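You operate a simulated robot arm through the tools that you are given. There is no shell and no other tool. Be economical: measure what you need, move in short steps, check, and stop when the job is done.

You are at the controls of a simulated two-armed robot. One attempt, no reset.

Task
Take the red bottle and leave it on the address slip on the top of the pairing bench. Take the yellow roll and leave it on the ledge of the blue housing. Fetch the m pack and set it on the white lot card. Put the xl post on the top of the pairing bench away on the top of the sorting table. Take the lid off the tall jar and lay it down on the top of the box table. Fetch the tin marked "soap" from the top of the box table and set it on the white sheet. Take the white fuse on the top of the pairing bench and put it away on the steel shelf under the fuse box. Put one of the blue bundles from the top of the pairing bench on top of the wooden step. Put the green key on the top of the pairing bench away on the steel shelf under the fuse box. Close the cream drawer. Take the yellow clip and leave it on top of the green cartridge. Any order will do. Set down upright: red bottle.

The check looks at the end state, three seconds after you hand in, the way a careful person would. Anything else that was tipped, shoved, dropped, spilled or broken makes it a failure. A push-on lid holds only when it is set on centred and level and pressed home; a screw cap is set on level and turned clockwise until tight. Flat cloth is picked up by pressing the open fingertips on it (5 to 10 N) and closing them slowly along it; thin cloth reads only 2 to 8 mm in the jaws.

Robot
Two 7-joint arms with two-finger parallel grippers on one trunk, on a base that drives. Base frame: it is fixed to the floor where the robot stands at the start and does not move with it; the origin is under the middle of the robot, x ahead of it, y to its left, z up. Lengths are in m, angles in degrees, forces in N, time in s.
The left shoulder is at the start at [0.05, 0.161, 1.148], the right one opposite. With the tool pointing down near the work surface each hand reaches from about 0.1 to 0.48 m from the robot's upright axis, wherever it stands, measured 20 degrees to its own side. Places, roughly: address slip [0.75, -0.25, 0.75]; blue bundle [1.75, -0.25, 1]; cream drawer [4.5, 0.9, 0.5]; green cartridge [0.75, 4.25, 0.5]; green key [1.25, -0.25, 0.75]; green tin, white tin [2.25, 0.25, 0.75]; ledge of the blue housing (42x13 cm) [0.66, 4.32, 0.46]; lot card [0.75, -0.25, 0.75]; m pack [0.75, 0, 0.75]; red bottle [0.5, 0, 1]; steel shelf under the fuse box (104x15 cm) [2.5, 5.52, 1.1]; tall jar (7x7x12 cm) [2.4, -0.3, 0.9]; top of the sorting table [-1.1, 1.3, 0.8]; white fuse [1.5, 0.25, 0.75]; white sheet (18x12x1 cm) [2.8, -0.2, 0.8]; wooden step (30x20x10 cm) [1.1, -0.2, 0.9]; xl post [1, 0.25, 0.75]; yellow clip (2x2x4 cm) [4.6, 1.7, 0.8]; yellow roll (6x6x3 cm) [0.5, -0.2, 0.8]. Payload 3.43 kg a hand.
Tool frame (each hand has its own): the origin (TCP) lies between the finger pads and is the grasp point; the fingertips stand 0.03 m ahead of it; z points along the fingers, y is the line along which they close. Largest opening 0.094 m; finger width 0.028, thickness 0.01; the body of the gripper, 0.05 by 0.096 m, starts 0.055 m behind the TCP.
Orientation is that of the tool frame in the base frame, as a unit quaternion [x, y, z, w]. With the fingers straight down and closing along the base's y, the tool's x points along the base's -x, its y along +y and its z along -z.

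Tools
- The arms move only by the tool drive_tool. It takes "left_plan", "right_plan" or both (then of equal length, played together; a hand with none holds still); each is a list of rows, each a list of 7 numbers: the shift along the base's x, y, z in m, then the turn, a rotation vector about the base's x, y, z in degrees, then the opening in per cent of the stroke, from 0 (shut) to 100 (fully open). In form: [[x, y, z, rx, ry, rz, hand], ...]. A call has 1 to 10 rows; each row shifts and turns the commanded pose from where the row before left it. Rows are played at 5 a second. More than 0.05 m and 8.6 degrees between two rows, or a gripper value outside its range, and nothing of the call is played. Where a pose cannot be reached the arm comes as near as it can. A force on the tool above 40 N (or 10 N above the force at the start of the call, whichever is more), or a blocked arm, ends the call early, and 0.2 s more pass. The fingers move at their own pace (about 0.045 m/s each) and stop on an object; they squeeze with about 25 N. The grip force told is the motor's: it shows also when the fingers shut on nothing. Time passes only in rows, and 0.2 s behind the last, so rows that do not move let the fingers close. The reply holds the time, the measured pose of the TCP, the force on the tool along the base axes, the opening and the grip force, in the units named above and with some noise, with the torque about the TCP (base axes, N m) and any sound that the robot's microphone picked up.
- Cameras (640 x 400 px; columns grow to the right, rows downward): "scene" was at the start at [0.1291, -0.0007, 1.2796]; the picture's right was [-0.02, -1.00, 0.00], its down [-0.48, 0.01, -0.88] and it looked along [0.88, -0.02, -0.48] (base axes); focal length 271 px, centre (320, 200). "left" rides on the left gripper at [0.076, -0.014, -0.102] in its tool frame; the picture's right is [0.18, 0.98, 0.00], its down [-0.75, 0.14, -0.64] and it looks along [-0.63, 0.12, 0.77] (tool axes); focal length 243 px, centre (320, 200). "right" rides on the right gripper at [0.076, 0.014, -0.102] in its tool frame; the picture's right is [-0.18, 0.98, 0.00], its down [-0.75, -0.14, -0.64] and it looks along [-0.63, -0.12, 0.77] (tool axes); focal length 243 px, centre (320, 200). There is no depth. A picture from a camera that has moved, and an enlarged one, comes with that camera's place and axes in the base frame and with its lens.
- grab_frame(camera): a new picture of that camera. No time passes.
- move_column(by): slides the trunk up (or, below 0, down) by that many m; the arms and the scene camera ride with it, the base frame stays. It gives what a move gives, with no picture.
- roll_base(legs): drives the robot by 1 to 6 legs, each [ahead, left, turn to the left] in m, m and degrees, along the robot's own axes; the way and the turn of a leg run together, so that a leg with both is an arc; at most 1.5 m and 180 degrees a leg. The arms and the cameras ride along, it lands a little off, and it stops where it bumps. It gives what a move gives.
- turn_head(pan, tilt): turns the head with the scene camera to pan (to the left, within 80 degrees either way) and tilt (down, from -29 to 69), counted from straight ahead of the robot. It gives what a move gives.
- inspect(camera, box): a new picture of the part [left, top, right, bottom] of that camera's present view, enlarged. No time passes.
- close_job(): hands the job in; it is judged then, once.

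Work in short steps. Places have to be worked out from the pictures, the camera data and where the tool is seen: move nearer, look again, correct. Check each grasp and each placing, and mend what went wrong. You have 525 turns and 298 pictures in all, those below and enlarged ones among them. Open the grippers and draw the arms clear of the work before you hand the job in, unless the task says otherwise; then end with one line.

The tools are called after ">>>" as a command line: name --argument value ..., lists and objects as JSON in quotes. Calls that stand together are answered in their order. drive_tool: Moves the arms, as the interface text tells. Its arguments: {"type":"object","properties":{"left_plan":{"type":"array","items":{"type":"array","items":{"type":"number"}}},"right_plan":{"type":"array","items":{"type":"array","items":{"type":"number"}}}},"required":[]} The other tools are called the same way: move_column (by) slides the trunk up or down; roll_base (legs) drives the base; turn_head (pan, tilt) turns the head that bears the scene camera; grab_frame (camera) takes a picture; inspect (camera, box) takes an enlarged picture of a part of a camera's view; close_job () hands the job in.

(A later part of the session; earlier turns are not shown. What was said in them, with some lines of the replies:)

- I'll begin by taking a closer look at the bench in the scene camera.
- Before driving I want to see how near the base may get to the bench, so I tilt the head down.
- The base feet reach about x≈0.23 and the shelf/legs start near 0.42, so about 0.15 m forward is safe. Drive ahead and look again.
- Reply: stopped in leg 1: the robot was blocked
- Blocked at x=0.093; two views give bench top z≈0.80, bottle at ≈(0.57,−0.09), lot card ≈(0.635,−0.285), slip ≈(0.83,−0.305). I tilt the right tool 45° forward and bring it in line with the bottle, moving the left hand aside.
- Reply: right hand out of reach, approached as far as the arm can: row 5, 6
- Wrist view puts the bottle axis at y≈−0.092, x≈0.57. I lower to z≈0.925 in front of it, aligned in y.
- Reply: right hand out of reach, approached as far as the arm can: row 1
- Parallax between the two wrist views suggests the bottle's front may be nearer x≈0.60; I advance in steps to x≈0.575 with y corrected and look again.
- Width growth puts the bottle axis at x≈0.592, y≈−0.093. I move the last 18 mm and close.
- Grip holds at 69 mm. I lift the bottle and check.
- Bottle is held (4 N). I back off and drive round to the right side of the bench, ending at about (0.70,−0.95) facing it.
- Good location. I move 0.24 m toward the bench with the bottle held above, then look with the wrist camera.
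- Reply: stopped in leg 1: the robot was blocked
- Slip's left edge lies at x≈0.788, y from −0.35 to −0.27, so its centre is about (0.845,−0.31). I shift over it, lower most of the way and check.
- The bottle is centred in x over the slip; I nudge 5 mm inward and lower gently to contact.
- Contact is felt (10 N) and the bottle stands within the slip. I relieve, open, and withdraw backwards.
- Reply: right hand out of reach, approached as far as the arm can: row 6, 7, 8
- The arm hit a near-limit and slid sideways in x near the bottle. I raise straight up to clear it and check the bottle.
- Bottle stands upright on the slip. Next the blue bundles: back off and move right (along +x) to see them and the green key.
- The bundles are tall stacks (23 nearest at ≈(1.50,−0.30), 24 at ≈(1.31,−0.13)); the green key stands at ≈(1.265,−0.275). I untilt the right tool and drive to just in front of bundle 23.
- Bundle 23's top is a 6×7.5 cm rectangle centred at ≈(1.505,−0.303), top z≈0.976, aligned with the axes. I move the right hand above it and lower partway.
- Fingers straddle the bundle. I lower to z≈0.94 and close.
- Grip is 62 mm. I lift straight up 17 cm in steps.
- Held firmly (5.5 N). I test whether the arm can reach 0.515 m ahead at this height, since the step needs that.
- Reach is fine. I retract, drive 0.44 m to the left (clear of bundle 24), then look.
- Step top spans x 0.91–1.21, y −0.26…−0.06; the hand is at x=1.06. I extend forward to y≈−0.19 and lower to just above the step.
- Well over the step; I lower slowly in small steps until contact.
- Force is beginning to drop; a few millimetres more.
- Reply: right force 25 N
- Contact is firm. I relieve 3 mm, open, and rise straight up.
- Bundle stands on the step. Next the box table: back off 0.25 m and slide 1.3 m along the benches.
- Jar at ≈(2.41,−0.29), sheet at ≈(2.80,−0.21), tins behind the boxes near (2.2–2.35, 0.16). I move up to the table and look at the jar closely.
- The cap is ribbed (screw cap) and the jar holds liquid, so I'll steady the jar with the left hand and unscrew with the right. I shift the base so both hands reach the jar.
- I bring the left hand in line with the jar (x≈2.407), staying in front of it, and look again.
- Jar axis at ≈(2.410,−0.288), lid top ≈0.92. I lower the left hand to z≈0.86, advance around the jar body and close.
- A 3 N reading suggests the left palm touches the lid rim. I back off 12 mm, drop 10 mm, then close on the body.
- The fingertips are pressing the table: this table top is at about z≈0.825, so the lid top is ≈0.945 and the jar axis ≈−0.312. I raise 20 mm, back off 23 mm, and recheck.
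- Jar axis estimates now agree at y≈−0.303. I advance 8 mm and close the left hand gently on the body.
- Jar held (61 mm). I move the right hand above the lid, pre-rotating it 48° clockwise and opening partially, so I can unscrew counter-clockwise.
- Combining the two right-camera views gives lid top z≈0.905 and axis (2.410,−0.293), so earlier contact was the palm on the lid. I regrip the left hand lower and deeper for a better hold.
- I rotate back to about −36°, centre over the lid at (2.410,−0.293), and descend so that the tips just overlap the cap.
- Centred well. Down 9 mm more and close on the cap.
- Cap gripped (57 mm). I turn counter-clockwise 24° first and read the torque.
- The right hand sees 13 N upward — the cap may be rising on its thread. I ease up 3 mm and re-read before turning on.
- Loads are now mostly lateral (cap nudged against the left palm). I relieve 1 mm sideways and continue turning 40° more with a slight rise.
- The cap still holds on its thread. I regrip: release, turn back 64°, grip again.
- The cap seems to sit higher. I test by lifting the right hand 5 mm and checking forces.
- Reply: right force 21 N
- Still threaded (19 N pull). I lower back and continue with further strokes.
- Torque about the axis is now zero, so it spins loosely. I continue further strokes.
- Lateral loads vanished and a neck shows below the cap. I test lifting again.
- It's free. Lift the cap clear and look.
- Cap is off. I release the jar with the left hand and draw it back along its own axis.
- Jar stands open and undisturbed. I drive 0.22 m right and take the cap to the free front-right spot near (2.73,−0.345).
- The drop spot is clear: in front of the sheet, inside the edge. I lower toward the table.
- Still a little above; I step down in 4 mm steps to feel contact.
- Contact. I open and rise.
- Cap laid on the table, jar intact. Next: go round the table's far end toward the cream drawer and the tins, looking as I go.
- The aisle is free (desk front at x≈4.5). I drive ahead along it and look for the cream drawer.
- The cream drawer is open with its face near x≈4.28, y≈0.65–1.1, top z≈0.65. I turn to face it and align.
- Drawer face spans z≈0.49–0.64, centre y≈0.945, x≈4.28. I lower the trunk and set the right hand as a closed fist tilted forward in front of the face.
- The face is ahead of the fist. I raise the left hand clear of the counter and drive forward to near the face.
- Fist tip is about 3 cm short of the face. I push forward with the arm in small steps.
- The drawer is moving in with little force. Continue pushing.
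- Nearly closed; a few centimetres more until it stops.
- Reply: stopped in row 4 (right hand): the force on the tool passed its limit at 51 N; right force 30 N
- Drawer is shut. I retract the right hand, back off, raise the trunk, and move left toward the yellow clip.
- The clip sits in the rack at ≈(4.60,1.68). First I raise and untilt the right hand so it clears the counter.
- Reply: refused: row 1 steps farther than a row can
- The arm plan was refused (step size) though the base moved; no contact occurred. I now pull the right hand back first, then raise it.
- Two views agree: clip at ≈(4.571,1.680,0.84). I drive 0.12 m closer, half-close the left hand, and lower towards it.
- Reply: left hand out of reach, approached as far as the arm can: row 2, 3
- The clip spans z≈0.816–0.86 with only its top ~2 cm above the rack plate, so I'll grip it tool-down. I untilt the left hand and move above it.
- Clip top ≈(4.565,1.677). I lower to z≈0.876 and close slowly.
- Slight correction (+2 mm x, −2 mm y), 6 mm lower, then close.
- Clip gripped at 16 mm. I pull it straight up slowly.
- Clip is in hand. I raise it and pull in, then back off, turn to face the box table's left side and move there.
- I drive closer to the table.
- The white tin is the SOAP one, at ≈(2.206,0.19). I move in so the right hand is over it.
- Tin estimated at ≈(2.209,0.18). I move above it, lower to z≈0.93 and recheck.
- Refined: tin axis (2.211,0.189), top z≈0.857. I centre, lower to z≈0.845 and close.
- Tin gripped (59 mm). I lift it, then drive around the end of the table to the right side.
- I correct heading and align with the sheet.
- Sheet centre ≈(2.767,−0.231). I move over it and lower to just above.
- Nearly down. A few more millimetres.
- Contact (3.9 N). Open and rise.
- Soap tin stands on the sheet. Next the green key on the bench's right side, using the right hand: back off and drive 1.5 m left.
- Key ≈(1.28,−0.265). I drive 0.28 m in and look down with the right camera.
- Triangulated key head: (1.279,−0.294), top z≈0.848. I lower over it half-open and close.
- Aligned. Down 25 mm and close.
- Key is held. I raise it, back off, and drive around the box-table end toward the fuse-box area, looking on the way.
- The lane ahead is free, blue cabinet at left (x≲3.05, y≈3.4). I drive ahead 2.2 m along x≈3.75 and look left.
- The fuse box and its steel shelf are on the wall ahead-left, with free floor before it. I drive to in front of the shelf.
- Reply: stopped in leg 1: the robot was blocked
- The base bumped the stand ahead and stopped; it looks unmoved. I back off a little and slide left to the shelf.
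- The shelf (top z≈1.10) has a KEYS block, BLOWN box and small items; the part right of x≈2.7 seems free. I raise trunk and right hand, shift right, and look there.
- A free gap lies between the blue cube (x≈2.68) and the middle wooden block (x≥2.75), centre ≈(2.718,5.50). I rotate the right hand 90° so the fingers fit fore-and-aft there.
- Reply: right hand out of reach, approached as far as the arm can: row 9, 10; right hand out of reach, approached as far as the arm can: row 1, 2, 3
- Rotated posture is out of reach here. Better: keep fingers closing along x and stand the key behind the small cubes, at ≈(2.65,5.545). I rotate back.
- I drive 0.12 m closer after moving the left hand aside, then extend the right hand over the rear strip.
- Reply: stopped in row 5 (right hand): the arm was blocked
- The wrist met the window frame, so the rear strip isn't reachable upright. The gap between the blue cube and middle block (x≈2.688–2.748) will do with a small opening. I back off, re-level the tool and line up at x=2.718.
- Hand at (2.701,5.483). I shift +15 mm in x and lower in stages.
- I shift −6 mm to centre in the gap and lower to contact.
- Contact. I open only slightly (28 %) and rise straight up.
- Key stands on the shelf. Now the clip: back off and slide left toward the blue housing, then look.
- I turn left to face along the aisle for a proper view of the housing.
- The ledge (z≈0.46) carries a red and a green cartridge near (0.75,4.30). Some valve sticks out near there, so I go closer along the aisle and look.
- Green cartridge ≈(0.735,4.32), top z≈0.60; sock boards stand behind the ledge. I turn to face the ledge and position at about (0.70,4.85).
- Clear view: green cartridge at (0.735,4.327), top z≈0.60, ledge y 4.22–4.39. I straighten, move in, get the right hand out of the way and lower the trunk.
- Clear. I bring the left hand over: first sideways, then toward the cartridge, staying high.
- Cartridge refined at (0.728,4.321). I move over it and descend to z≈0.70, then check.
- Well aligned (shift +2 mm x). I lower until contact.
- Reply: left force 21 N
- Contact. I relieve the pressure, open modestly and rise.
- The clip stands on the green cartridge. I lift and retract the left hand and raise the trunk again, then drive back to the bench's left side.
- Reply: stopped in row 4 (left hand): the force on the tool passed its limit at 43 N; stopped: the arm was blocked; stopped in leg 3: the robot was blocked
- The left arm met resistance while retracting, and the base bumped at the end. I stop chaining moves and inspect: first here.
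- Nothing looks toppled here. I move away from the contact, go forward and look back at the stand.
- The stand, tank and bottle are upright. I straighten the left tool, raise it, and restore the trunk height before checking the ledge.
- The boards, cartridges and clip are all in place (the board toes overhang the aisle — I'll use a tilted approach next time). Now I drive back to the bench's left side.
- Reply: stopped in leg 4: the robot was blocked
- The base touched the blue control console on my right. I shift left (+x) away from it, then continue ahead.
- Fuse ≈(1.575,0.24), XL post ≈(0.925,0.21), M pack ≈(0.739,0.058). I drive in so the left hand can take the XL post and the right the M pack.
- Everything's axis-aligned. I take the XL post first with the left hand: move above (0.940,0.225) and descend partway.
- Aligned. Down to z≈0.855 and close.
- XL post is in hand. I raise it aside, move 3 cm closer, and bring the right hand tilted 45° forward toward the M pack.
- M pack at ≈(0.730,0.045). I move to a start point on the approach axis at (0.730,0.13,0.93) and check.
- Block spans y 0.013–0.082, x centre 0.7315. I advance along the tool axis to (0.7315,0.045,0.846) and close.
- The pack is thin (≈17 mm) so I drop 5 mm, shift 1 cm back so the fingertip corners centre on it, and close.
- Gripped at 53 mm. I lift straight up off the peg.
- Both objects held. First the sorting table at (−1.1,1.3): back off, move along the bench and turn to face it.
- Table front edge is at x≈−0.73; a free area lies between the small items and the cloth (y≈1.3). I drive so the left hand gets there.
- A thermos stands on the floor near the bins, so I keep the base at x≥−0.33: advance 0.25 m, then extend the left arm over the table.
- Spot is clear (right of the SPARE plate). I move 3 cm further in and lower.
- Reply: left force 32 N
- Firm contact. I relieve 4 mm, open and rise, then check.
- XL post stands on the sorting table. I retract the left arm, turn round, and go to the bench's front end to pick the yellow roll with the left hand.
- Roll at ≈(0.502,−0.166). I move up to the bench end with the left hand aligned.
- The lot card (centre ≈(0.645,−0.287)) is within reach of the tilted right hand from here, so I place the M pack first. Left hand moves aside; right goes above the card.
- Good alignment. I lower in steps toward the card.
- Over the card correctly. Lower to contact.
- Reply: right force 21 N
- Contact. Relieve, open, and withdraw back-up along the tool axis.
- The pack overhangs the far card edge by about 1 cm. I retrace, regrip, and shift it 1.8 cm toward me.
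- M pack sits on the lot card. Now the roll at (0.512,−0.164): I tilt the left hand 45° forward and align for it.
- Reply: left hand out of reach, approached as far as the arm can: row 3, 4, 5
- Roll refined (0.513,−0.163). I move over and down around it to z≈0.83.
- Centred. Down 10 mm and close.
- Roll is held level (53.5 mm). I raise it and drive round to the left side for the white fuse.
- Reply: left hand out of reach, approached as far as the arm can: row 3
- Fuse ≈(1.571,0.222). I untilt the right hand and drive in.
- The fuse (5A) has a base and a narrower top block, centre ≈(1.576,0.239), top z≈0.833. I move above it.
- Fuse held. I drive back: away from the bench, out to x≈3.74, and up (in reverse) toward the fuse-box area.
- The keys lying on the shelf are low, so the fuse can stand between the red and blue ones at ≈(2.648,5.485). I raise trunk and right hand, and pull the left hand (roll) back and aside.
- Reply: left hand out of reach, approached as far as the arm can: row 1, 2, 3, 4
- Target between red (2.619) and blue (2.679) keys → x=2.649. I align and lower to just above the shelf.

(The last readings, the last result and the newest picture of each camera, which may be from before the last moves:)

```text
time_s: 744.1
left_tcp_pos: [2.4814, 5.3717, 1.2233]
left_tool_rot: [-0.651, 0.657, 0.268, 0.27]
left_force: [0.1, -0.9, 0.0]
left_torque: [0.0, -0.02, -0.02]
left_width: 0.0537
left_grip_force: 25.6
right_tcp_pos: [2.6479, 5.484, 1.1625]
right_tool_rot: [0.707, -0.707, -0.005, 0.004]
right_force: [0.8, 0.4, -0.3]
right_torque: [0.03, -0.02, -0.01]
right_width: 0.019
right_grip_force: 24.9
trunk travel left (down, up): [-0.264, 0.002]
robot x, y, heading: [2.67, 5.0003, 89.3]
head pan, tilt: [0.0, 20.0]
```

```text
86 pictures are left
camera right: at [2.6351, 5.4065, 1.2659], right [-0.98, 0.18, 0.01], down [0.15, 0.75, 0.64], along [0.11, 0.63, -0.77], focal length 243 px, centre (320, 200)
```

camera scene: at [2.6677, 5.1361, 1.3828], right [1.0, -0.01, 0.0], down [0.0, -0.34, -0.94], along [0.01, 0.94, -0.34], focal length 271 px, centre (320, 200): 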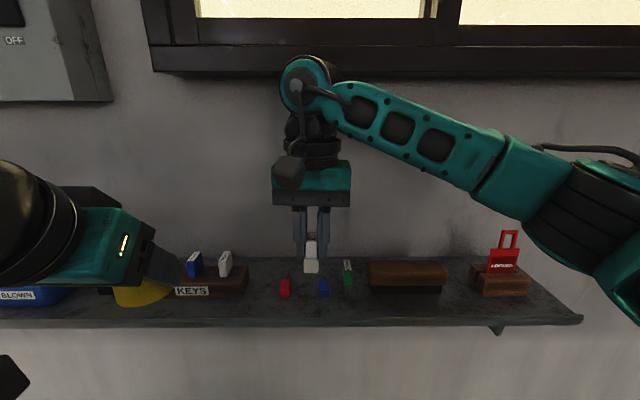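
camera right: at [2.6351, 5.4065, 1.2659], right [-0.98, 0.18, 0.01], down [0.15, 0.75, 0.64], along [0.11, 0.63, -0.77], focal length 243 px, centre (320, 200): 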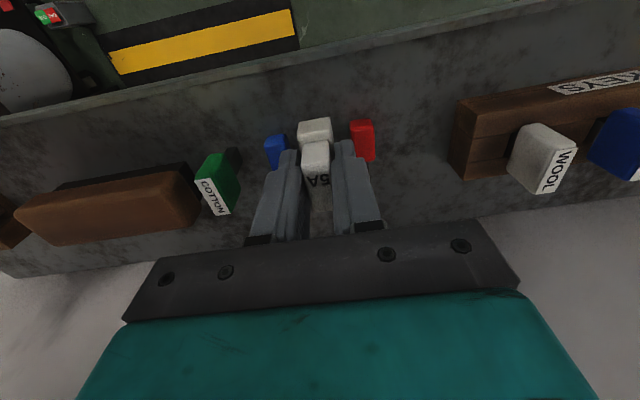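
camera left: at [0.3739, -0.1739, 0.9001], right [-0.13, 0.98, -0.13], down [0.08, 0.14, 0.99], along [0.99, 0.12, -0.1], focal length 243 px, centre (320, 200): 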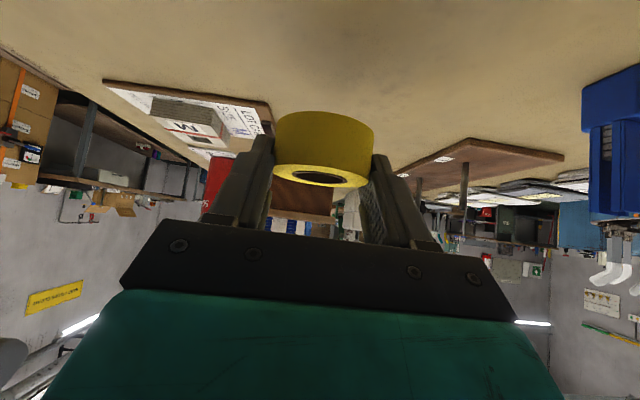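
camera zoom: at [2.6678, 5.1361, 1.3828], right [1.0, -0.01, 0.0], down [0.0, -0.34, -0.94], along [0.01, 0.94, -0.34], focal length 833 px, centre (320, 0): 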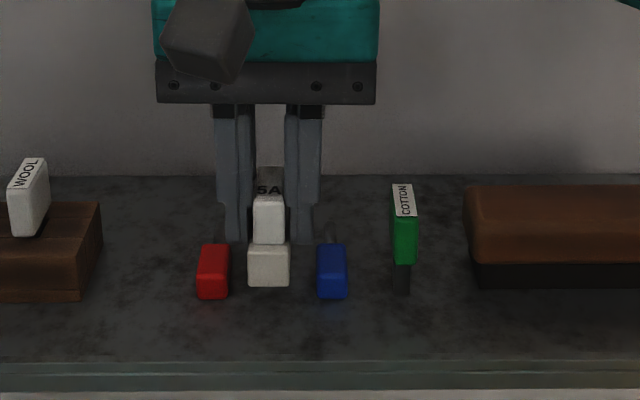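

Nicely centred. I lower to contact.

>>> drive_tool --right_plan '[[0.001, 0, -0.008, 0, 0, 0, 0], [0, 0, -0.004, 0, 0, 0, 0], [0, 0, -0.003, 0, 0, 0, 0], [0, 0, 0, 0, 0, 0, 0]]'

```text
time_s: 745.1
left_tcp_pos: [2.4819, 5.3718, 1.2237]
left_tool_rot: [-0.65, 0.658, 0.268, 0.27]
left_force: [-0.1, -0.2, -0.7]
left_torque: [-0.01, -0.01, 0.0]
left_width: 0.0535
left_grip_force: 25.1
right_tcp_pos: [2.6503, 5.483, 1.1489]
right_tool_rot: [-0.707, 0.707, 0.005, -0.004]
right_force: [-0.2, 0.5, 0.0]
right_torque: [0.0, -0.01, 0.01]
right_width: 0.0193
right_grip_force: 24.9
trunk travel left (down, up): [-0.264, 0.002]
robot x, y, heading: [2.6663, 5.0045, 89.6]
head pan, tilt: [0.0, 20.0]
```

>>> drive_tool --right_plan '[[0, 0, -0.002, 0, 0, 0, 0], [0, 0, -0.002, 0, 0, 0, 0], [0, 0, -0.002, 0, 0, 0, 0], [0, 0, 0, 0, 0, 0, 0]]'

```text
time_s: 746.1
left_tcp_pos: [2.4817, 5.37, 1.2237]
left_tool_rot: [-0.651, 0.657, 0.268, 0.269]
left_force: [-0.2, 0.1, -1.0]
left_torque: [-0.03, -0.02, 0.02]
left_width: 0.0533
left_grip_force: 24.8
right_tcp_pos: [2.649, 5.4823, 1.1433]
right_tool_rot: [-0.707, 0.707, 0.007, -0.003]
right_force: [-0.8, 1.7, 8.0]
right_torque: [0.04, -0.09, 0.05]
right_width: 0.0189
right_grip_force: 25.1
trunk travel left (down, up): [-0.264, 0.002]
robot x, y, heading: [2.6694, 5.0038, 89.4]
head pan, tilt: [0.0, 20.0]
```

Contact. Relieve slightly, open to 35 %, rise and check.

>>> drive_tool --right_plan '[[0, 0, 0.001, 0, 0, 0, 0], [0, 0, 0, 0, 0, 0, 30], [0, 0, 0, 0, 0, 0, 35], [0, 0, 0, 0, 0, 0, 35], [0, 0, 0.03, 0, 0, 0, 35], [0, 0, 0.035, 0, 0, 0, 35], [0, -0.04, 0.01, 0, 0, 0, 35], [0, -0.045, 0, 0, 0, 0, 50], [0, 0, 0, 0, 0, 0, 50]]'

>>> inspect --camera "scene" --box '[240, 200, 400, 330]'

```text
time_s: 748.1
left_tcp_pos: [2.4806, 5.3712, 1.2234]
left_tool_rot: [-0.651, 0.658, 0.267, 0.269]
left_force: [-0.5, 0.2, -0.1]
left_torque: [-0.03, 0.01, -0.02]
left_width: 0.0534
left_grip_force: 24.7
right_tcp_pos: [2.6482, 5.3993, 1.2196]
right_tool_rot: [-0.707, 0.707, 0.004, -0.005]
right_force: [-0.7, 0.9, -0.6]
right_torque: [0.0, 0.0, -0.03]
right_width: 0.0468
right_grip_force: 0.0
trunk travel left (down, up): [-0.264, 0.002]
robot x, y, heading: [2.6713, 5.0028, 89.5]
head pan, tilt: [0.0, 20.0]
```

```text
3.08 times, centred on (320, 265) of scene
camera zoom: at [2.6678, 5.1364, 1.3827], right [1.0, -0.01, 0.0], down [0.0, -0.34, -0.94], along [0.01, 0.94, -0.34], focal length 833 px, centre (320, 0)
```

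zoom: 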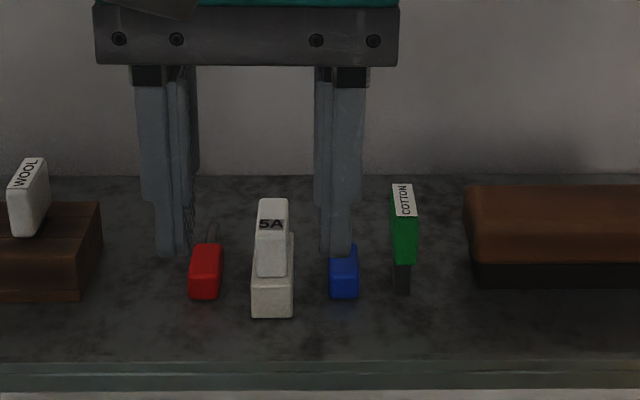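

Fuse stands on the shelf (the two loose keys beside it shifted only ~4 mm). Now the roll: back off, then go along the aisle to the ledge.

>>> roll_base --legs '[[-0.35, 0, 0.5], [0, 0, 90]]'

>>> roll_base --legs '[[1.0, -0.2, 0], [0.87, 0, 0]]'

>>> turn_head --pan 30 --tilt 45

>>> grab_frame --camera "scene"

```text
time_s: 754.2
left_tcp_pos: [2.2994, 4.4572, 1.2238]
left_tool_rot: [0.925, -0.001, -0.381, 0.0]
left_force: [0.1, 0.6, 0.0]
left_torque: [0.01, 0.02, -0.01]
left_width: 0.0534
left_grip_force: 25.5
right_tcp_pos: [2.2711, 4.6231, 1.2199]
right_tool_rot: [1.0, 0.004, 0.001, 0.006]
right_force: [0.0, -1.1, -0.9]
right_torque: [0.02, 0.01, -0.03]
right_width: 0.047
right_grip_force: 0.1
trunk travel left (down, up): [-0.264, 0.002]
robot x, y, heading: [2.6661, 4.6467, -180.1]
head pan, tilt: [0.0, 20.0]
```

```text
time_s: 763.7
left_tcp_pos: [0.4155, 4.6777, 1.2241]
left_tool_rot: [0.925, -0.007, -0.38, -0.002]
left_force: [-0.4, -0.1, 0.2]
left_torque: [0.02, -0.03, -0.02]
left_width: 0.0534
left_grip_force: 24.6
right_tcp_pos: [0.3903, 4.8441, 1.2204]
right_tool_rot: [1.0, -0.004, 0.0, 0.007]
right_force: [1.0, -0.1, 0.2]
right_torque: [0.01, -0.05, -0.03]
right_width: 0.0469
right_grip_force: 0.0
trunk travel left (down, up): [-0.264, 0.002]
robot x, y, heading: [0.7867, 4.8603, 179.2]
head pan, tilt: [0.0, 20.0]
```

```text
time_s: 764.6
left_tcp_pos: [0.4147, 4.6794, 1.2241]
left_tool_rot: [0.925, -0.007, -0.38, -0.002]
left_force: [-0.4, 1.0, 0.7]
left_torque: [-0.02, -0.02, 0.04]
left_width: 0.0534
left_grip_force: 24.9
right_tcp_pos: [0.3901, 4.8441, 1.22]
right_tool_rot: [1.0, -0.003, 0.0, 0.005]
right_force: [0.6, -0.6, 0.9]
right_torque: [-0.01, 0.0, -0.02]
right_width: 0.047
right_grip_force: 0.2
trunk travel left (down, up): [-0.264, 0.002]
robot x, y, heading: [0.7866, 4.8626, 179.2]
head pan, tilt: [30.0, 45.0]
```

```text
84 pictures are left
camera scene: at [0.6736, 4.8249, 1.3441], right [-0.49, 0.87, 0.0], down [0.62, 0.34, -0.71], along [-0.62, -0.34, -0.71], focal length 271 px, centre (320, 200)
```

scene: 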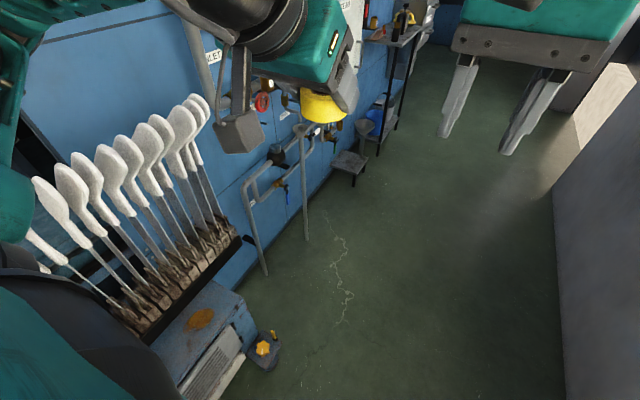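

>>> roll_base --legs '[[0, 0, 77.5]]'

>>> turn_head --pan 0 --tilt 50

>>> grab_frame --camera "scene"

```text
time_s: 768.4
left_tcp_pos: [0.8931, 4.4626, 1.2229]
left_tool_rot: [0.72, 0.58, -0.296, 0.239]
left_force: [0.2, 0.7, -0.4]
left_torque: [0.0, -0.01, 0.01]
left_width: 0.0536
left_grip_force: 25.3
right_tcp_pos: [0.7253, 4.4709, 1.2201]
right_tool_rot: [0.776, 0.63, 0.004, 0.005]
right_force: [-0.9, 0.3, 0.4]
right_torque: [0.0, 0.0, 0.01]
right_width: 0.0472
right_grip_force: 0.0
trunk travel left (down, up): [-0.264, 0.002]
robot x, y, heading: [0.7875, 4.8649, -102.3]
head pan, tilt: [30.0, 45.0]
```

```text
time_s: 769.4
left_tcp_pos: [0.8954, 4.4636, 1.2236]
left_tool_rot: [0.721, 0.58, -0.296, 0.239]
left_force: [0.0, -0.3, -1.0]
left_torque: [0.02, 0.05, 0.0]
left_width: 0.0537
left_grip_force: 25.4
right_tcp_pos: [0.7268, 4.4698, 1.2204]
right_tool_rot: [0.776, 0.631, 0.004, 0.003]
right_force: [0.4, 0.1, -0.2]
right_torque: [-0.03, -0.04, 0.01]
right_width: 0.0469
right_grip_force: 0.0
trunk travel left (down, up): [-0.264, 0.002]
robot x, y, heading: [0.7885, 4.8639, -102.5]
head pan, tilt: [0.0, 50.0]
```

```text
83 pictures are left
camera scene: at [0.7599, 4.7495, 1.3372], right [-0.98, 0.21, 0.0], down [0.16, 0.75, -0.64], along [-0.14, -0.63, -0.77], focal length 271 px, centre (320, 200)
```

scene: 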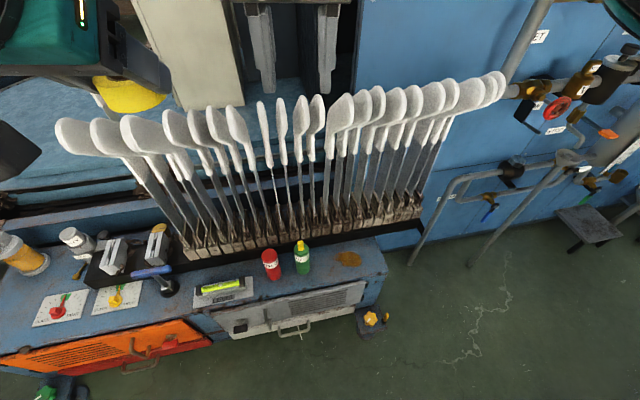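

The clip is still in place. I move the right hand away to the side, drive 4 cm forward and lower the trunk.

>>> drive_tool --right_plan '[[-0.042, 0.019, 0, 0, 0, 0, 50], [-0.042, 0.019, 0, 0, 0, 0, 50], [-0.042, 0.019, 0, 0, 0, 0, 50], [-0.042, 0.019, 0, 0, 0, 0, 50], [-0.042, 0.019, 0, 0, 0, 0, 50], [0, 0, 0, 0, 0, 0, 50]]'

>>> roll_base --legs '[[0.03, 0, 0]]'

>>> move_column --by -0.24

>>> grab_frame --camera "scene"

```text
time_s: 770.8
left_tcp_pos: [0.8935, 4.4622, 1.224]
left_tool_rot: [0.721, 0.58, -0.296, 0.239]
left_force: [0.0, -0.8, -0.7]
left_torque: [0.01, 0.04, -0.02]
left_width: 0.0538
left_grip_force: 25.5
right_tcp_pos: [0.517, 4.5659, 1.222]
right_tool_rot: [0.776, 0.63, 0.003, 0.004]
right_force: [-0.5, -1.4, 0.2]
right_torque: [-0.02, 0.01, 0.02]
right_width: 0.0469
right_grip_force: 0.0
trunk travel left (down, up): [-0.264, 0.002]
robot x, y, heading: [0.7831, 4.8627, -102.4]
head pan, tilt: [0.0, 50.0]
```

```text
time_s: 771.6
left_tcp_pos: [0.8864, 4.4324, 1.2233]
left_tool_rot: [0.721, 0.58, -0.296, 0.239]
left_force: [-0.1, -1.0, -1.5]
left_torque: [0.04, 0.01, -0.03]
left_width: 0.0536
left_grip_force: 24.7
right_tcp_pos: [0.5103, 4.5349, 1.2218]
right_tool_rot: [0.777, 0.63, 0.003, 0.005]
right_force: [0.5, 0.1, -0.7]
right_torque: [0.02, 0.0, -0.04]
right_width: 0.0468
right_grip_force: 0.1
trunk travel left (down, up): [-0.264, 0.002]
robot x, y, heading: [0.7805, 4.8367, -102.3]
head pan, tilt: [0.0, 50.0]
```

```text
time_s: 774.1
left_tcp_pos: [0.8876, 4.4336, 0.9837]
left_tool_rot: [0.721, 0.579, -0.296, 0.238]
left_force: [0.4, -0.9, 0.0]
left_torque: [0.01, 0.0, 0.02]
left_width: 0.0537
left_grip_force: 24.7
right_tcp_pos: [0.5101, 4.5366, 0.9815]
right_tool_rot: [0.777, 0.63, 0.003, 0.005]
right_force: [0.3, -0.2, 0.6]
right_torque: [0.0, -0.01, -0.01]
right_width: 0.0471
right_grip_force: 0.1
trunk travel left (down, up): [-0.024, 0.242]
robot x, y, heading: [0.7789, 4.8298, -102.5]
head pan, tilt: [0.0, 50.0]
```

```text
82 pictures are left
camera scene: at [0.7535, 4.7206, 1.0972], right [-0.98, 0.21, 0.0], down [0.16, 0.75, -0.64], along [-0.14, -0.63, -0.77], focal length 271 px, centre (320, 200)
```

scene: 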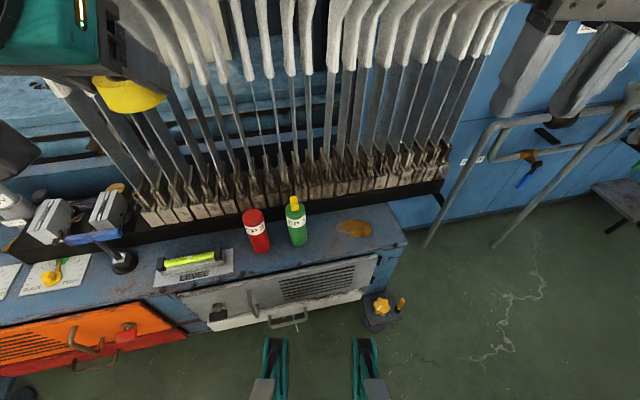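

Path is clear. I bring the left hand sideways to x≈0.665 in front of the ledge, staying high, then lower to z≈0.70.

>>> drive_tool --left_plan '[[-0.04, 0.012, -0.01, 0, 0, 0, 0], [-0.044, 0.01, -0.01, 0, 0, 0, 0], [-0.046, 0.01, -0.01, 0, 0, 0, 0], [-0.046, 0.01, -0.01, 0, 0, 0, 0], [-0.045, 0.01, -0.01, 0, 0, 0, 0], [0, 0, -0.045, 0, 0, 0, 0], [0, 0, -0.045, 0, 0, 0, 0], [0, 0, -0.045, 0, 0, 0, 0], [0, 0, -0.045, 0, 0, 0, 0], [0, 0, 0, 0, 0, 0, 0]]'

>>> grab_frame --camera "scene"

>>> grab_frame --camera "left"

```text
time_s: 776.3
left_tcp_pos: [0.6671, 4.4853, 0.7542]
left_tool_rot: [0.72, 0.58, -0.296, 0.24]
left_force: [0.6, -0.3, -0.6]
left_torque: [0.05, -0.01, 0.02]
left_width: 0.0535
left_grip_force: 25.3
right_tcp_pos: [0.5099, 4.5355, 0.9826]
right_tool_rot: [0.777, 0.63, 0.004, 0.004]
right_force: [-0.3, 0.5, 0.3]
right_torque: [0.0, -0.02, -0.01]
right_width: 0.047
right_grip_force: 0.1
trunk travel left (down, up): [-0.024, 0.242]
robot x, y, heading: [0.7814, 4.8345, -102.3]
head pan, tilt: [0.0, 50.0]
```

```text
81 pictures are left
camera scene: at [0.7534, 4.7206, 1.0972], right [-0.98, 0.21, 0.0], down [0.16, 0.75, -0.64], along [-0.14, -0.63, -0.77], focal length 271 px, centre (320, 200)
```

scene: 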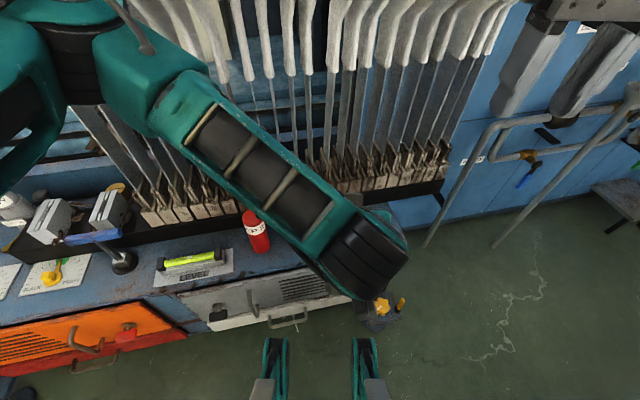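

```text
80 pictures are left
camera left: at [0.6796, 4.6131, 0.7736], right [0.99, -0.08, -0.13], down [0.12, -0.11, 0.99], along [-0.1, -0.99, -0.1], focal length 243 px, centre (320, 200)
```

left: 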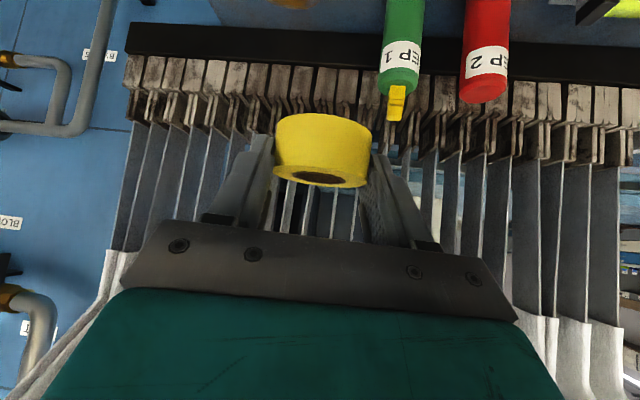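

I shift to x≈0.632 and lower to z≈0.60 in front of the ledge.

>>> drive_tool --left_plan '[[-0.02, 0, -0.04, 0, 0, 0, 0], [-0.015, 0, -0.04, 0, 0, 0, 0], [0, 0, -0.045, 0, 0, 0, 0], [0, 0, -0.03, 0, 0, 0, 0], [0, 0, 0, 0, 0, 0, 0]]'

>>> grab_frame --camera "scene"

>>> grab_frame --camera "left"

```text
time_s: 777.5
left_tcp_pos: [0.6319, 4.4838, 0.6014]
left_tool_rot: [0.721, 0.579, -0.296, 0.238]
left_force: [-0.3, -0.3, -0.9]
left_torque: [-0.02, 0.03, 0.01]
left_width: 0.0535
left_grip_force: 25.3
right_tcp_pos: [0.5108, 4.5359, 0.9814]
right_tool_rot: [0.777, 0.63, 0.003, 0.005]
right_force: [0.3, 0.5, -0.6]
right_torque: [0.03, 0.04, 0.04]
right_width: 0.047
right_grip_force: 0.0
trunk travel left (down, up): [-0.024, 0.242]
robot x, y, heading: [0.7811, 4.8308, -102.3]
head pan, tilt: [0.0, 50.0]
```

```text
79 pictures are left
camera scene: at [0.7534, 4.7206, 1.0972], right [-0.98, 0.21, 0.0], down [0.16, 0.75, -0.64], along [-0.14, -0.63, -0.77], focal length 271 px, centre (320, 200)
```

scene: 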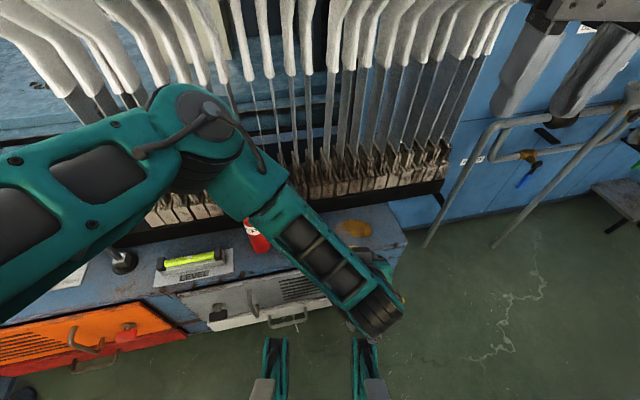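

```text
78 pictures are left
camera left: at [0.6445, 4.6126, 0.6197], right [0.99, -0.08, -0.13], down [0.12, -0.11, 0.99], along [-0.1, -0.99, -0.1], focal length 243 px, centre (320, 200)
```

left: 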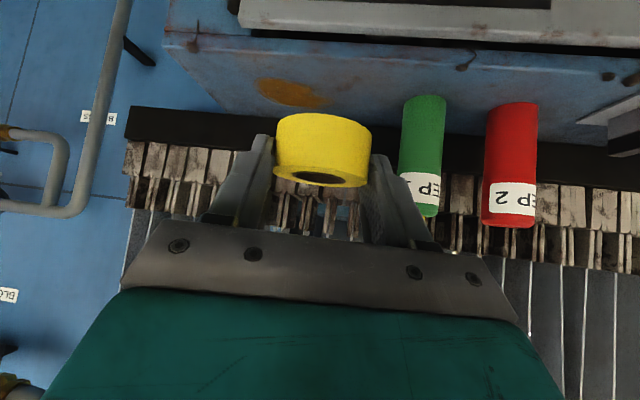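

The board toes overhang at z≈1.0; the elbow at z≈0.9 should clear. I advance in small steps to y≈4.36 at z≈0.58.

>>> drive_tool --left_plan '[[0, -0.03, -0.01, 0, 0, 0, 0], [0, -0.03, -0.01, 0, 0, 0, 0], [0, 0, 0, 0, 0, 0, 0]]'

>>> grab_frame --camera "scene"

```text
time_s: 778.3
left_tcp_pos: [0.6307, 4.4232, 0.5794]
left_tool_rot: [0.721, 0.58, -0.295, 0.24]
left_force: [0.0, 0.1, -0.5]
left_torque: [-0.02, 0.03, 0.01]
left_width: 0.0535
left_grip_force: 25.0
right_tcp_pos: [0.5106, 4.5363, 0.9816]
right_tool_rot: [0.777, 0.63, 0.004, 0.005]
right_force: [0.0, 0.8, -0.3]
right_torque: [0.0, -0.02, 0.03]
right_width: 0.0471
right_grip_force: 0.2
trunk travel left (down, up): [-0.024, 0.242]
robot x, y, heading: [0.7798, 4.8363, -102.3]
head pan, tilt: [0.0, 50.0]
```

```text
77 pictures are left
camera scene: at [0.7535, 4.7206, 1.0972], right [-0.98, 0.21, 0.0], down [0.16, 0.75, -0.64], along [-0.14, -0.63, -0.77], focal length 271 px, centre (320, 200)
```

scene: 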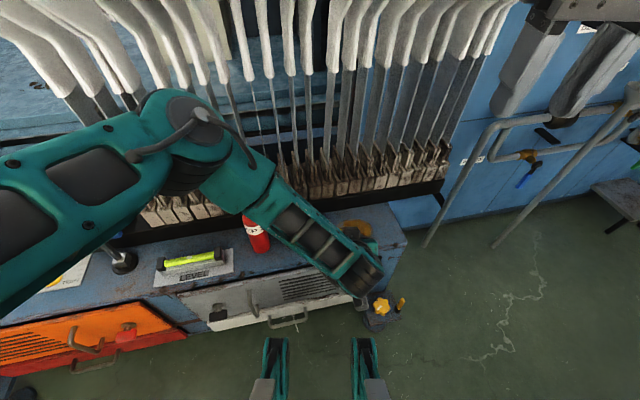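

>>> drive_tool --left_plan '[[0, -0.03, -0.01, 0, 0, 0, 0], [0, -0.03, -0.01, 0, 0, 0, 0], [0, 0, 0, 0, 0, 0, 0]]'

>>> grab_frame --camera "left"

>>> grab_frame --camera "scene"

```text
time_s: 779.1
left_tcp_pos: [0.6311, 4.3679, 0.5578]
left_tool_rot: [0.721, 0.579, -0.295, 0.239]
left_force: [-0.4, -0.5, -0.5]
left_torque: [-0.01, 0.04, 0.02]
left_width: 0.0535
left_grip_force: 25.4
right_tcp_pos: [0.5108, 4.536, 0.9825]
right_tool_rot: [0.777, 0.63, 0.004, 0.005]
right_force: [0.3, 1.3, 0.8]
right_torque: [0.0, -0.03, -0.02]
right_width: 0.0468
right_grip_force: 0.1
trunk travel left (down, up): [-0.024, 0.242]
robot x, y, heading: [0.7792, 4.8352, -102.2]
head pan, tilt: [0.0, 50.0]
```

```text
76 pictures are left
camera left: at [0.6435, 4.4948, 0.5775], right [0.99, -0.08, -0.13], down [0.12, -0.11, 0.99], along [-0.1, -0.99, -0.1], focal length 243 px, centre (320, 200)
```

left: 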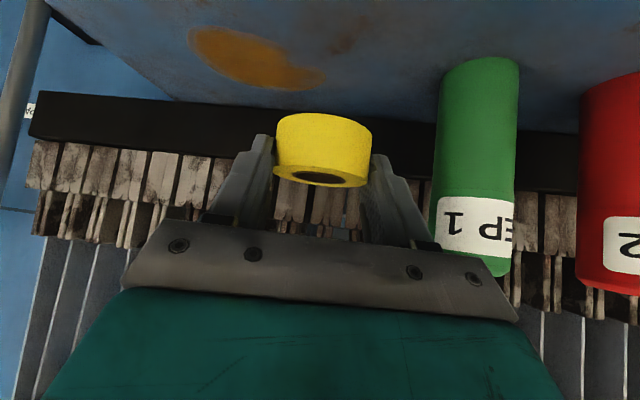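

```text
75 pictures are left
camera scene: at [0.7534, 4.7206, 1.0972], right [-0.98, 0.21, 0.0], down [0.16, 0.75, -0.64], along [-0.14, -0.63, -0.77], focal length 271 px, centre (320, 200)
```

scene: 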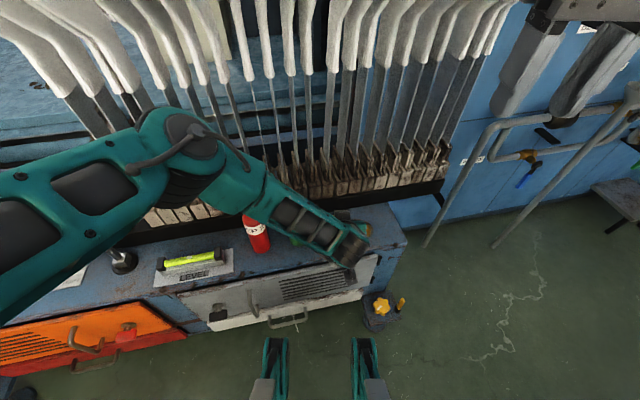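

I go 2.5 cm further in and lower to z≈0.51.

>>> drive_tool --left_plan '[[-0.002, -0.013, -0.015, 0, 0, 0, 0], [0, -0.012, -0.015, 0, 0, 0, 0], [0, 0, -0.015, 0, 0, 0, 0], [0, 0, 0, 0, 0, 0, 0]]'

>>> grab_frame --camera "left"

```text
time_s: 780.1
left_tcp_pos: [0.6275, 4.3418, 0.5141]
left_tool_rot: [0.721, 0.579, -0.296, 0.239]
left_force: [-0.4, 0.0, 0.4]
left_torque: [0.01, -0.03, -0.01]
left_width: 0.0537
left_grip_force: 25.1
right_tcp_pos: [0.5104, 4.5359, 0.9819]
right_tool_rot: [0.776, 0.631, 0.004, 0.005]
right_force: [0.1, -0.5, -0.1]
right_torque: [0.0, -0.02, -0.02]
right_width: 0.0472
right_grip_force: 0.1
trunk travel left (down, up): [-0.024, 0.242]
robot x, y, heading: [0.7822, 4.8381, -102.2]
head pan, tilt: [0.0, 50.0]
```

```text
74 pictures are left
camera left: at [0.641, 4.4701, 0.5329], right [0.99, -0.08, -0.13], down [0.12, -0.11, 0.99], along [-0.1, -0.99, -0.1], focal length 243 px, centre (320, 200)
```

left: 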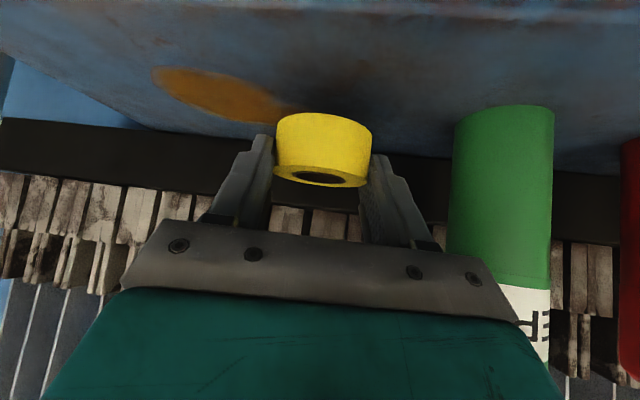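

>>> drive_tool --left_plan '[[0, 0, -0.006, 0, 0, 0, 0], [0, 0, -0.005, 0, 0, 0, 0], [0, 0, -0.003, 0, 0, 0, 0], [0, 0, 0, 0, 0, 0, 0]]'

```text
time_s: 781.1
left_tcp_pos: [0.6286, 4.3407, 0.4991]
left_tool_rot: [0.721, 0.579, -0.296, 0.239]
left_force: [-0.4, -0.8, -0.1]
left_torque: [0.0, -0.01, 0.02]
left_width: 0.0539
left_grip_force: 25.0
right_tcp_pos: [0.5109, 4.5366, 0.981]
right_tool_rot: [0.776, 0.63, 0.004, 0.005]
right_force: [0.5, -0.5, -0.5]
right_torque: [-0.02, 0.0, 0.0]
right_width: 0.0471
right_grip_force: 0.1
trunk travel left (down, up): [-0.024, 0.242]
robot x, y, heading: [0.7835, 4.8323, -102.6]
head pan, tilt: [0.0, 50.0]
```

>>> drive_tool --left_plan '[[0, 0, -0.003, 0, 0, 0, 0], [0, 0, -0.002, 0, 0, 0, 0], [0, 0, -0.002, 0, 0, 0, 0], [0, 0, 0, 0, 0, 0, 0]]'

>>> grab_frame --camera "left"

```text
time_s: 782.1
left_tcp_pos: [0.6289, 4.3406, 0.4949]
left_tool_rot: [0.72, 0.579, -0.297, 0.24]
left_force: [1.3, -0.4, 4.8]
left_torque: [-0.14, 0.07, 0.0]
left_width: 0.0535
left_grip_force: 25.4
right_tcp_pos: [0.5101, 4.5366, 0.9814]
right_tool_rot: [0.776, 0.631, 0.003, 0.005]
right_force: [-0.2, 0.3, -0.2]
right_torque: [0.02, 0.0, 0.0]
right_width: 0.0469
right_grip_force: 0.1
trunk travel left (down, up): [-0.024, 0.242]
robot x, y, heading: [0.7789, 4.8311, -102.1]
head pan, tilt: [0.0, 50.0]
```

```text
73 pictures are left
camera left: at [0.642, 4.4691, 0.5123], right [0.99, -0.08, -0.13], down [0.12, -0.11, 0.99], along [-0.1, -0.99, -0.1], focal length 243 px, centre (320, 200)
```

left: 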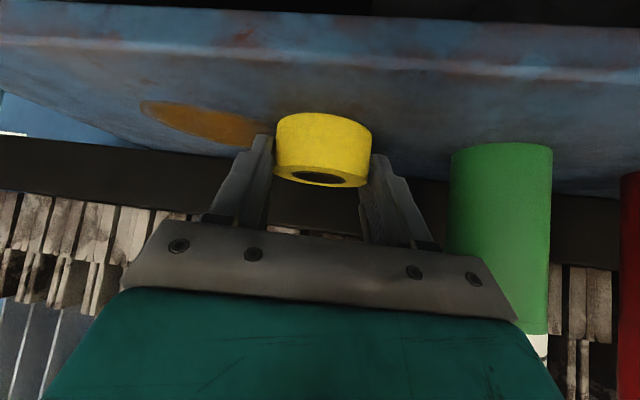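

Contact. I press 1 mm, open to 80 % and withdraw straight back.

>>> drive_tool --left_plan '[[0, 0, -0.001, 0, 0, 0, 0], [0, 0, 0, 0, 0, 0, 70], [0, 0, 0, 0, 0, 0, 78], [0, 0, 0, 0, 0, 0, 78], [0.004, 0.02, 0.003, 0, 0, 0, 78], [0.006, 0.03, 0.01, 0, 0, 0, 78], [0.008, 0.04, 0.015, 0, 0, 0, 78], [0.008, 0.04, 0.015, 0, 0, 0, 78], [0, 0, 0, 0, 0, 0, 78]]'

>>> grab_frame --camera "left"

>>> grab_frame --camera "scene"

```text
time_s: 784.1
left_tcp_pos: [0.6557, 4.4709, 0.5339]
left_tool_rot: [0.721, 0.579, -0.296, 0.239]
left_force: [0.6, 0.8, 0.3]
left_torque: [-0.04, -0.01, 0.02]
left_width: 0.0732
left_grip_force: 0.1
right_tcp_pos: [0.5107, 4.536, 0.9815]
right_tool_rot: [0.777, 0.63, 0.003, 0.005]
right_force: [0.6, 0.1, 0.8]
right_torque: [0.02, 0.01, -0.02]
right_width: 0.047
right_grip_force: 0.1
trunk travel left (down, up): [-0.024, 0.242]
robot x, y, heading: [0.7782, 4.8324, -102.4]
head pan, tilt: [0.0, 50.0]
```

```text
72 pictures are left
camera left: at [0.6683, 4.6002, 0.553], right [0.99, -0.08, -0.13], down [0.12, -0.11, 0.99], along [-0.1, -0.99, -0.1], focal length 243 px, centre (320, 200)
```

left: 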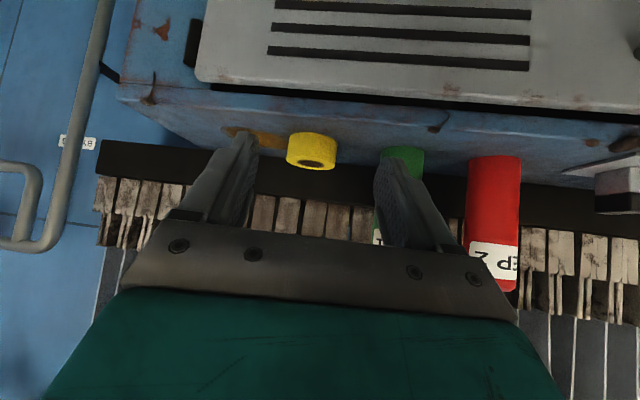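

```text
71 pictures are left
camera scene: at [0.7535, 4.7207, 1.0972], right [-0.98, 0.21, 0.0], down [0.16, 0.75, -0.64], along [-0.14, -0.63, -0.77], focal length 271 px, centre (320, 200)
```

scene: 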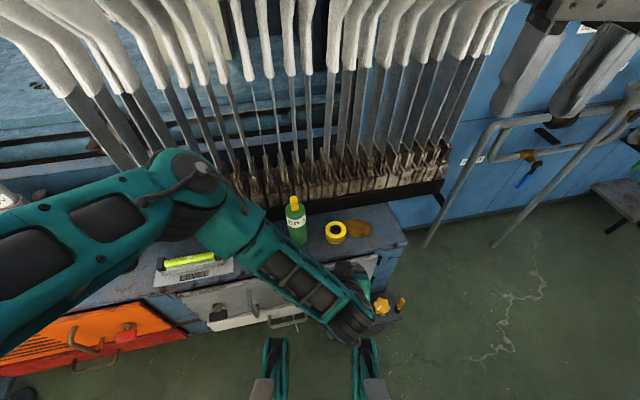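

The roll sits on the ledge and the clip is still on its cartridge. I back the base straight away first, then raise the arms.

>>> roll_base --legs '[[-0.2, 0, 0]]'

>>> grab_frame --camera "scene"

```text
time_s: 785.7
left_tcp_pos: [0.6977, 4.666, 0.5324]
left_tool_rot: [0.72, 0.581, -0.295, 0.239]
left_force: [-1.2, -0.1, 0.5]
left_torque: [0.03, 0.01, -0.01]
left_width: 0.0731
left_grip_force: 0.0
right_tcp_pos: [0.5525, 4.7292, 0.9821]
right_tool_rot: [0.776, 0.631, 0.004, 0.004]
right_force: [0.1, -0.4, -0.2]
right_torque: [-0.02, 0.03, 0.0]
right_width: 0.0471
right_grip_force: 0.1
trunk travel left (down, up): [-0.024, 0.242]
robot x, y, heading: [0.8215, 5.0241, -102.3]
head pan, tilt: [0.0, 50.0]
```

```text
70 pictures are left
camera scene: at [0.7958, 4.9144, 1.0972], right [-0.98, 0.21, 0.0], down [0.16, 0.75, -0.64], along [-0.14, -0.63, -0.77], focal length 271 px, centre (320, 200)
```

scene: 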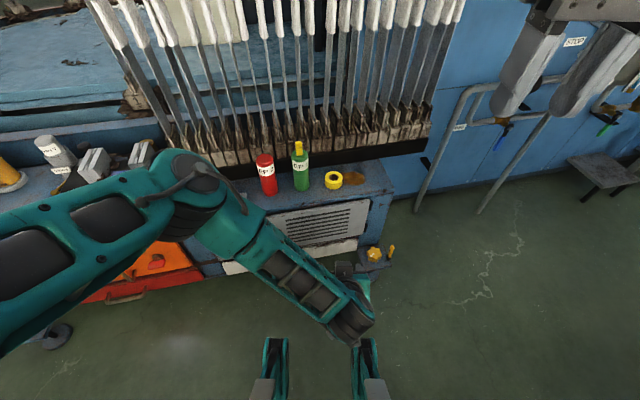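

Everything is in place. I open the grippers and raise the left arm clear in free space.

>>> drive_tool --left_plan '[[0, 0, 0.04, 0, 0, 0, 100], [0, 0, 0.045, 0, 0, 0, 100], [0, 0, 0.045, 0, 0, 0, 100], [0, 0, 0.045, 0, 0, 0, 100], [0, 0, 0.045, 0, 0, 0, 100], [0, 0, 0, 0, 0, 0, 100]]' --right_plan '[[0, 0, 0, 0, 0, 0, 100], [0, 0, 0, 0, 0, 0, 100], [0, 0, 0, 0, 0, 0, 100], [0, 0, 0, 0, 0, 0, 100], [0, 0, 0, 0, 0, 0, 100], [0, 0, 0, 0, 0, 0, 100]]'

>>> inspect --camera "scene" --box '[240, 120, 400, 220]'

```text
time_s: 787.1
left_tcp_pos: [0.6979, 4.6648, 0.7537]
left_tool_rot: [0.72, 0.58, -0.295, 0.24]
left_force: [0.0, -0.1, 0.3]
left_torque: [-0.02, -0.02, -0.03]
left_width: 0.0939
left_grip_force: 0.0
right_tcp_pos: [0.5534, 4.7303, 0.9815]
right_tool_rot: [0.776, 0.631, 0.003, 0.004]
right_force: [0.3, 0.3, 1.0]
right_torque: [-0.03, 0.03, 0.0]
right_width: 0.0938
right_grip_force: 0.1
trunk travel left (down, up): [-0.024, 0.242]
robot x, y, heading: [0.82, 5.024, -102.2]
head pan, tilt: [0.0, 50.0]
```

```text
4.00 times, centred on (320, 170) of scene
camera zoom: at [0.7957, 4.9144, 1.0972], right [-0.98, 0.21, 0.0], down [0.16, 0.75, -0.64], along [-0.14, -0.63, -0.77], focal length 1083 px, centre (320, 320)
```

zoom: 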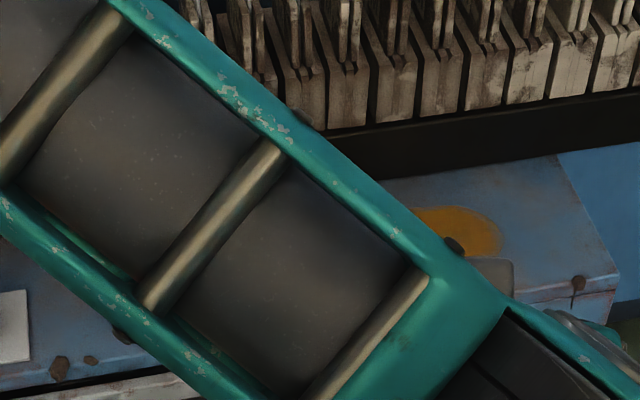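

All eleven placements were checked when they were made, both hands are empty and clear of the work, so I hand in.

>>> close_job

```text
The job is handed in.
```

All eleven jobs are done and handed in; two loose keys on the steel shelf got nudged about 4 mm while I set down the fuse, and the base bumped the tank stand and the blue console in passing, with nothing seen to fall.
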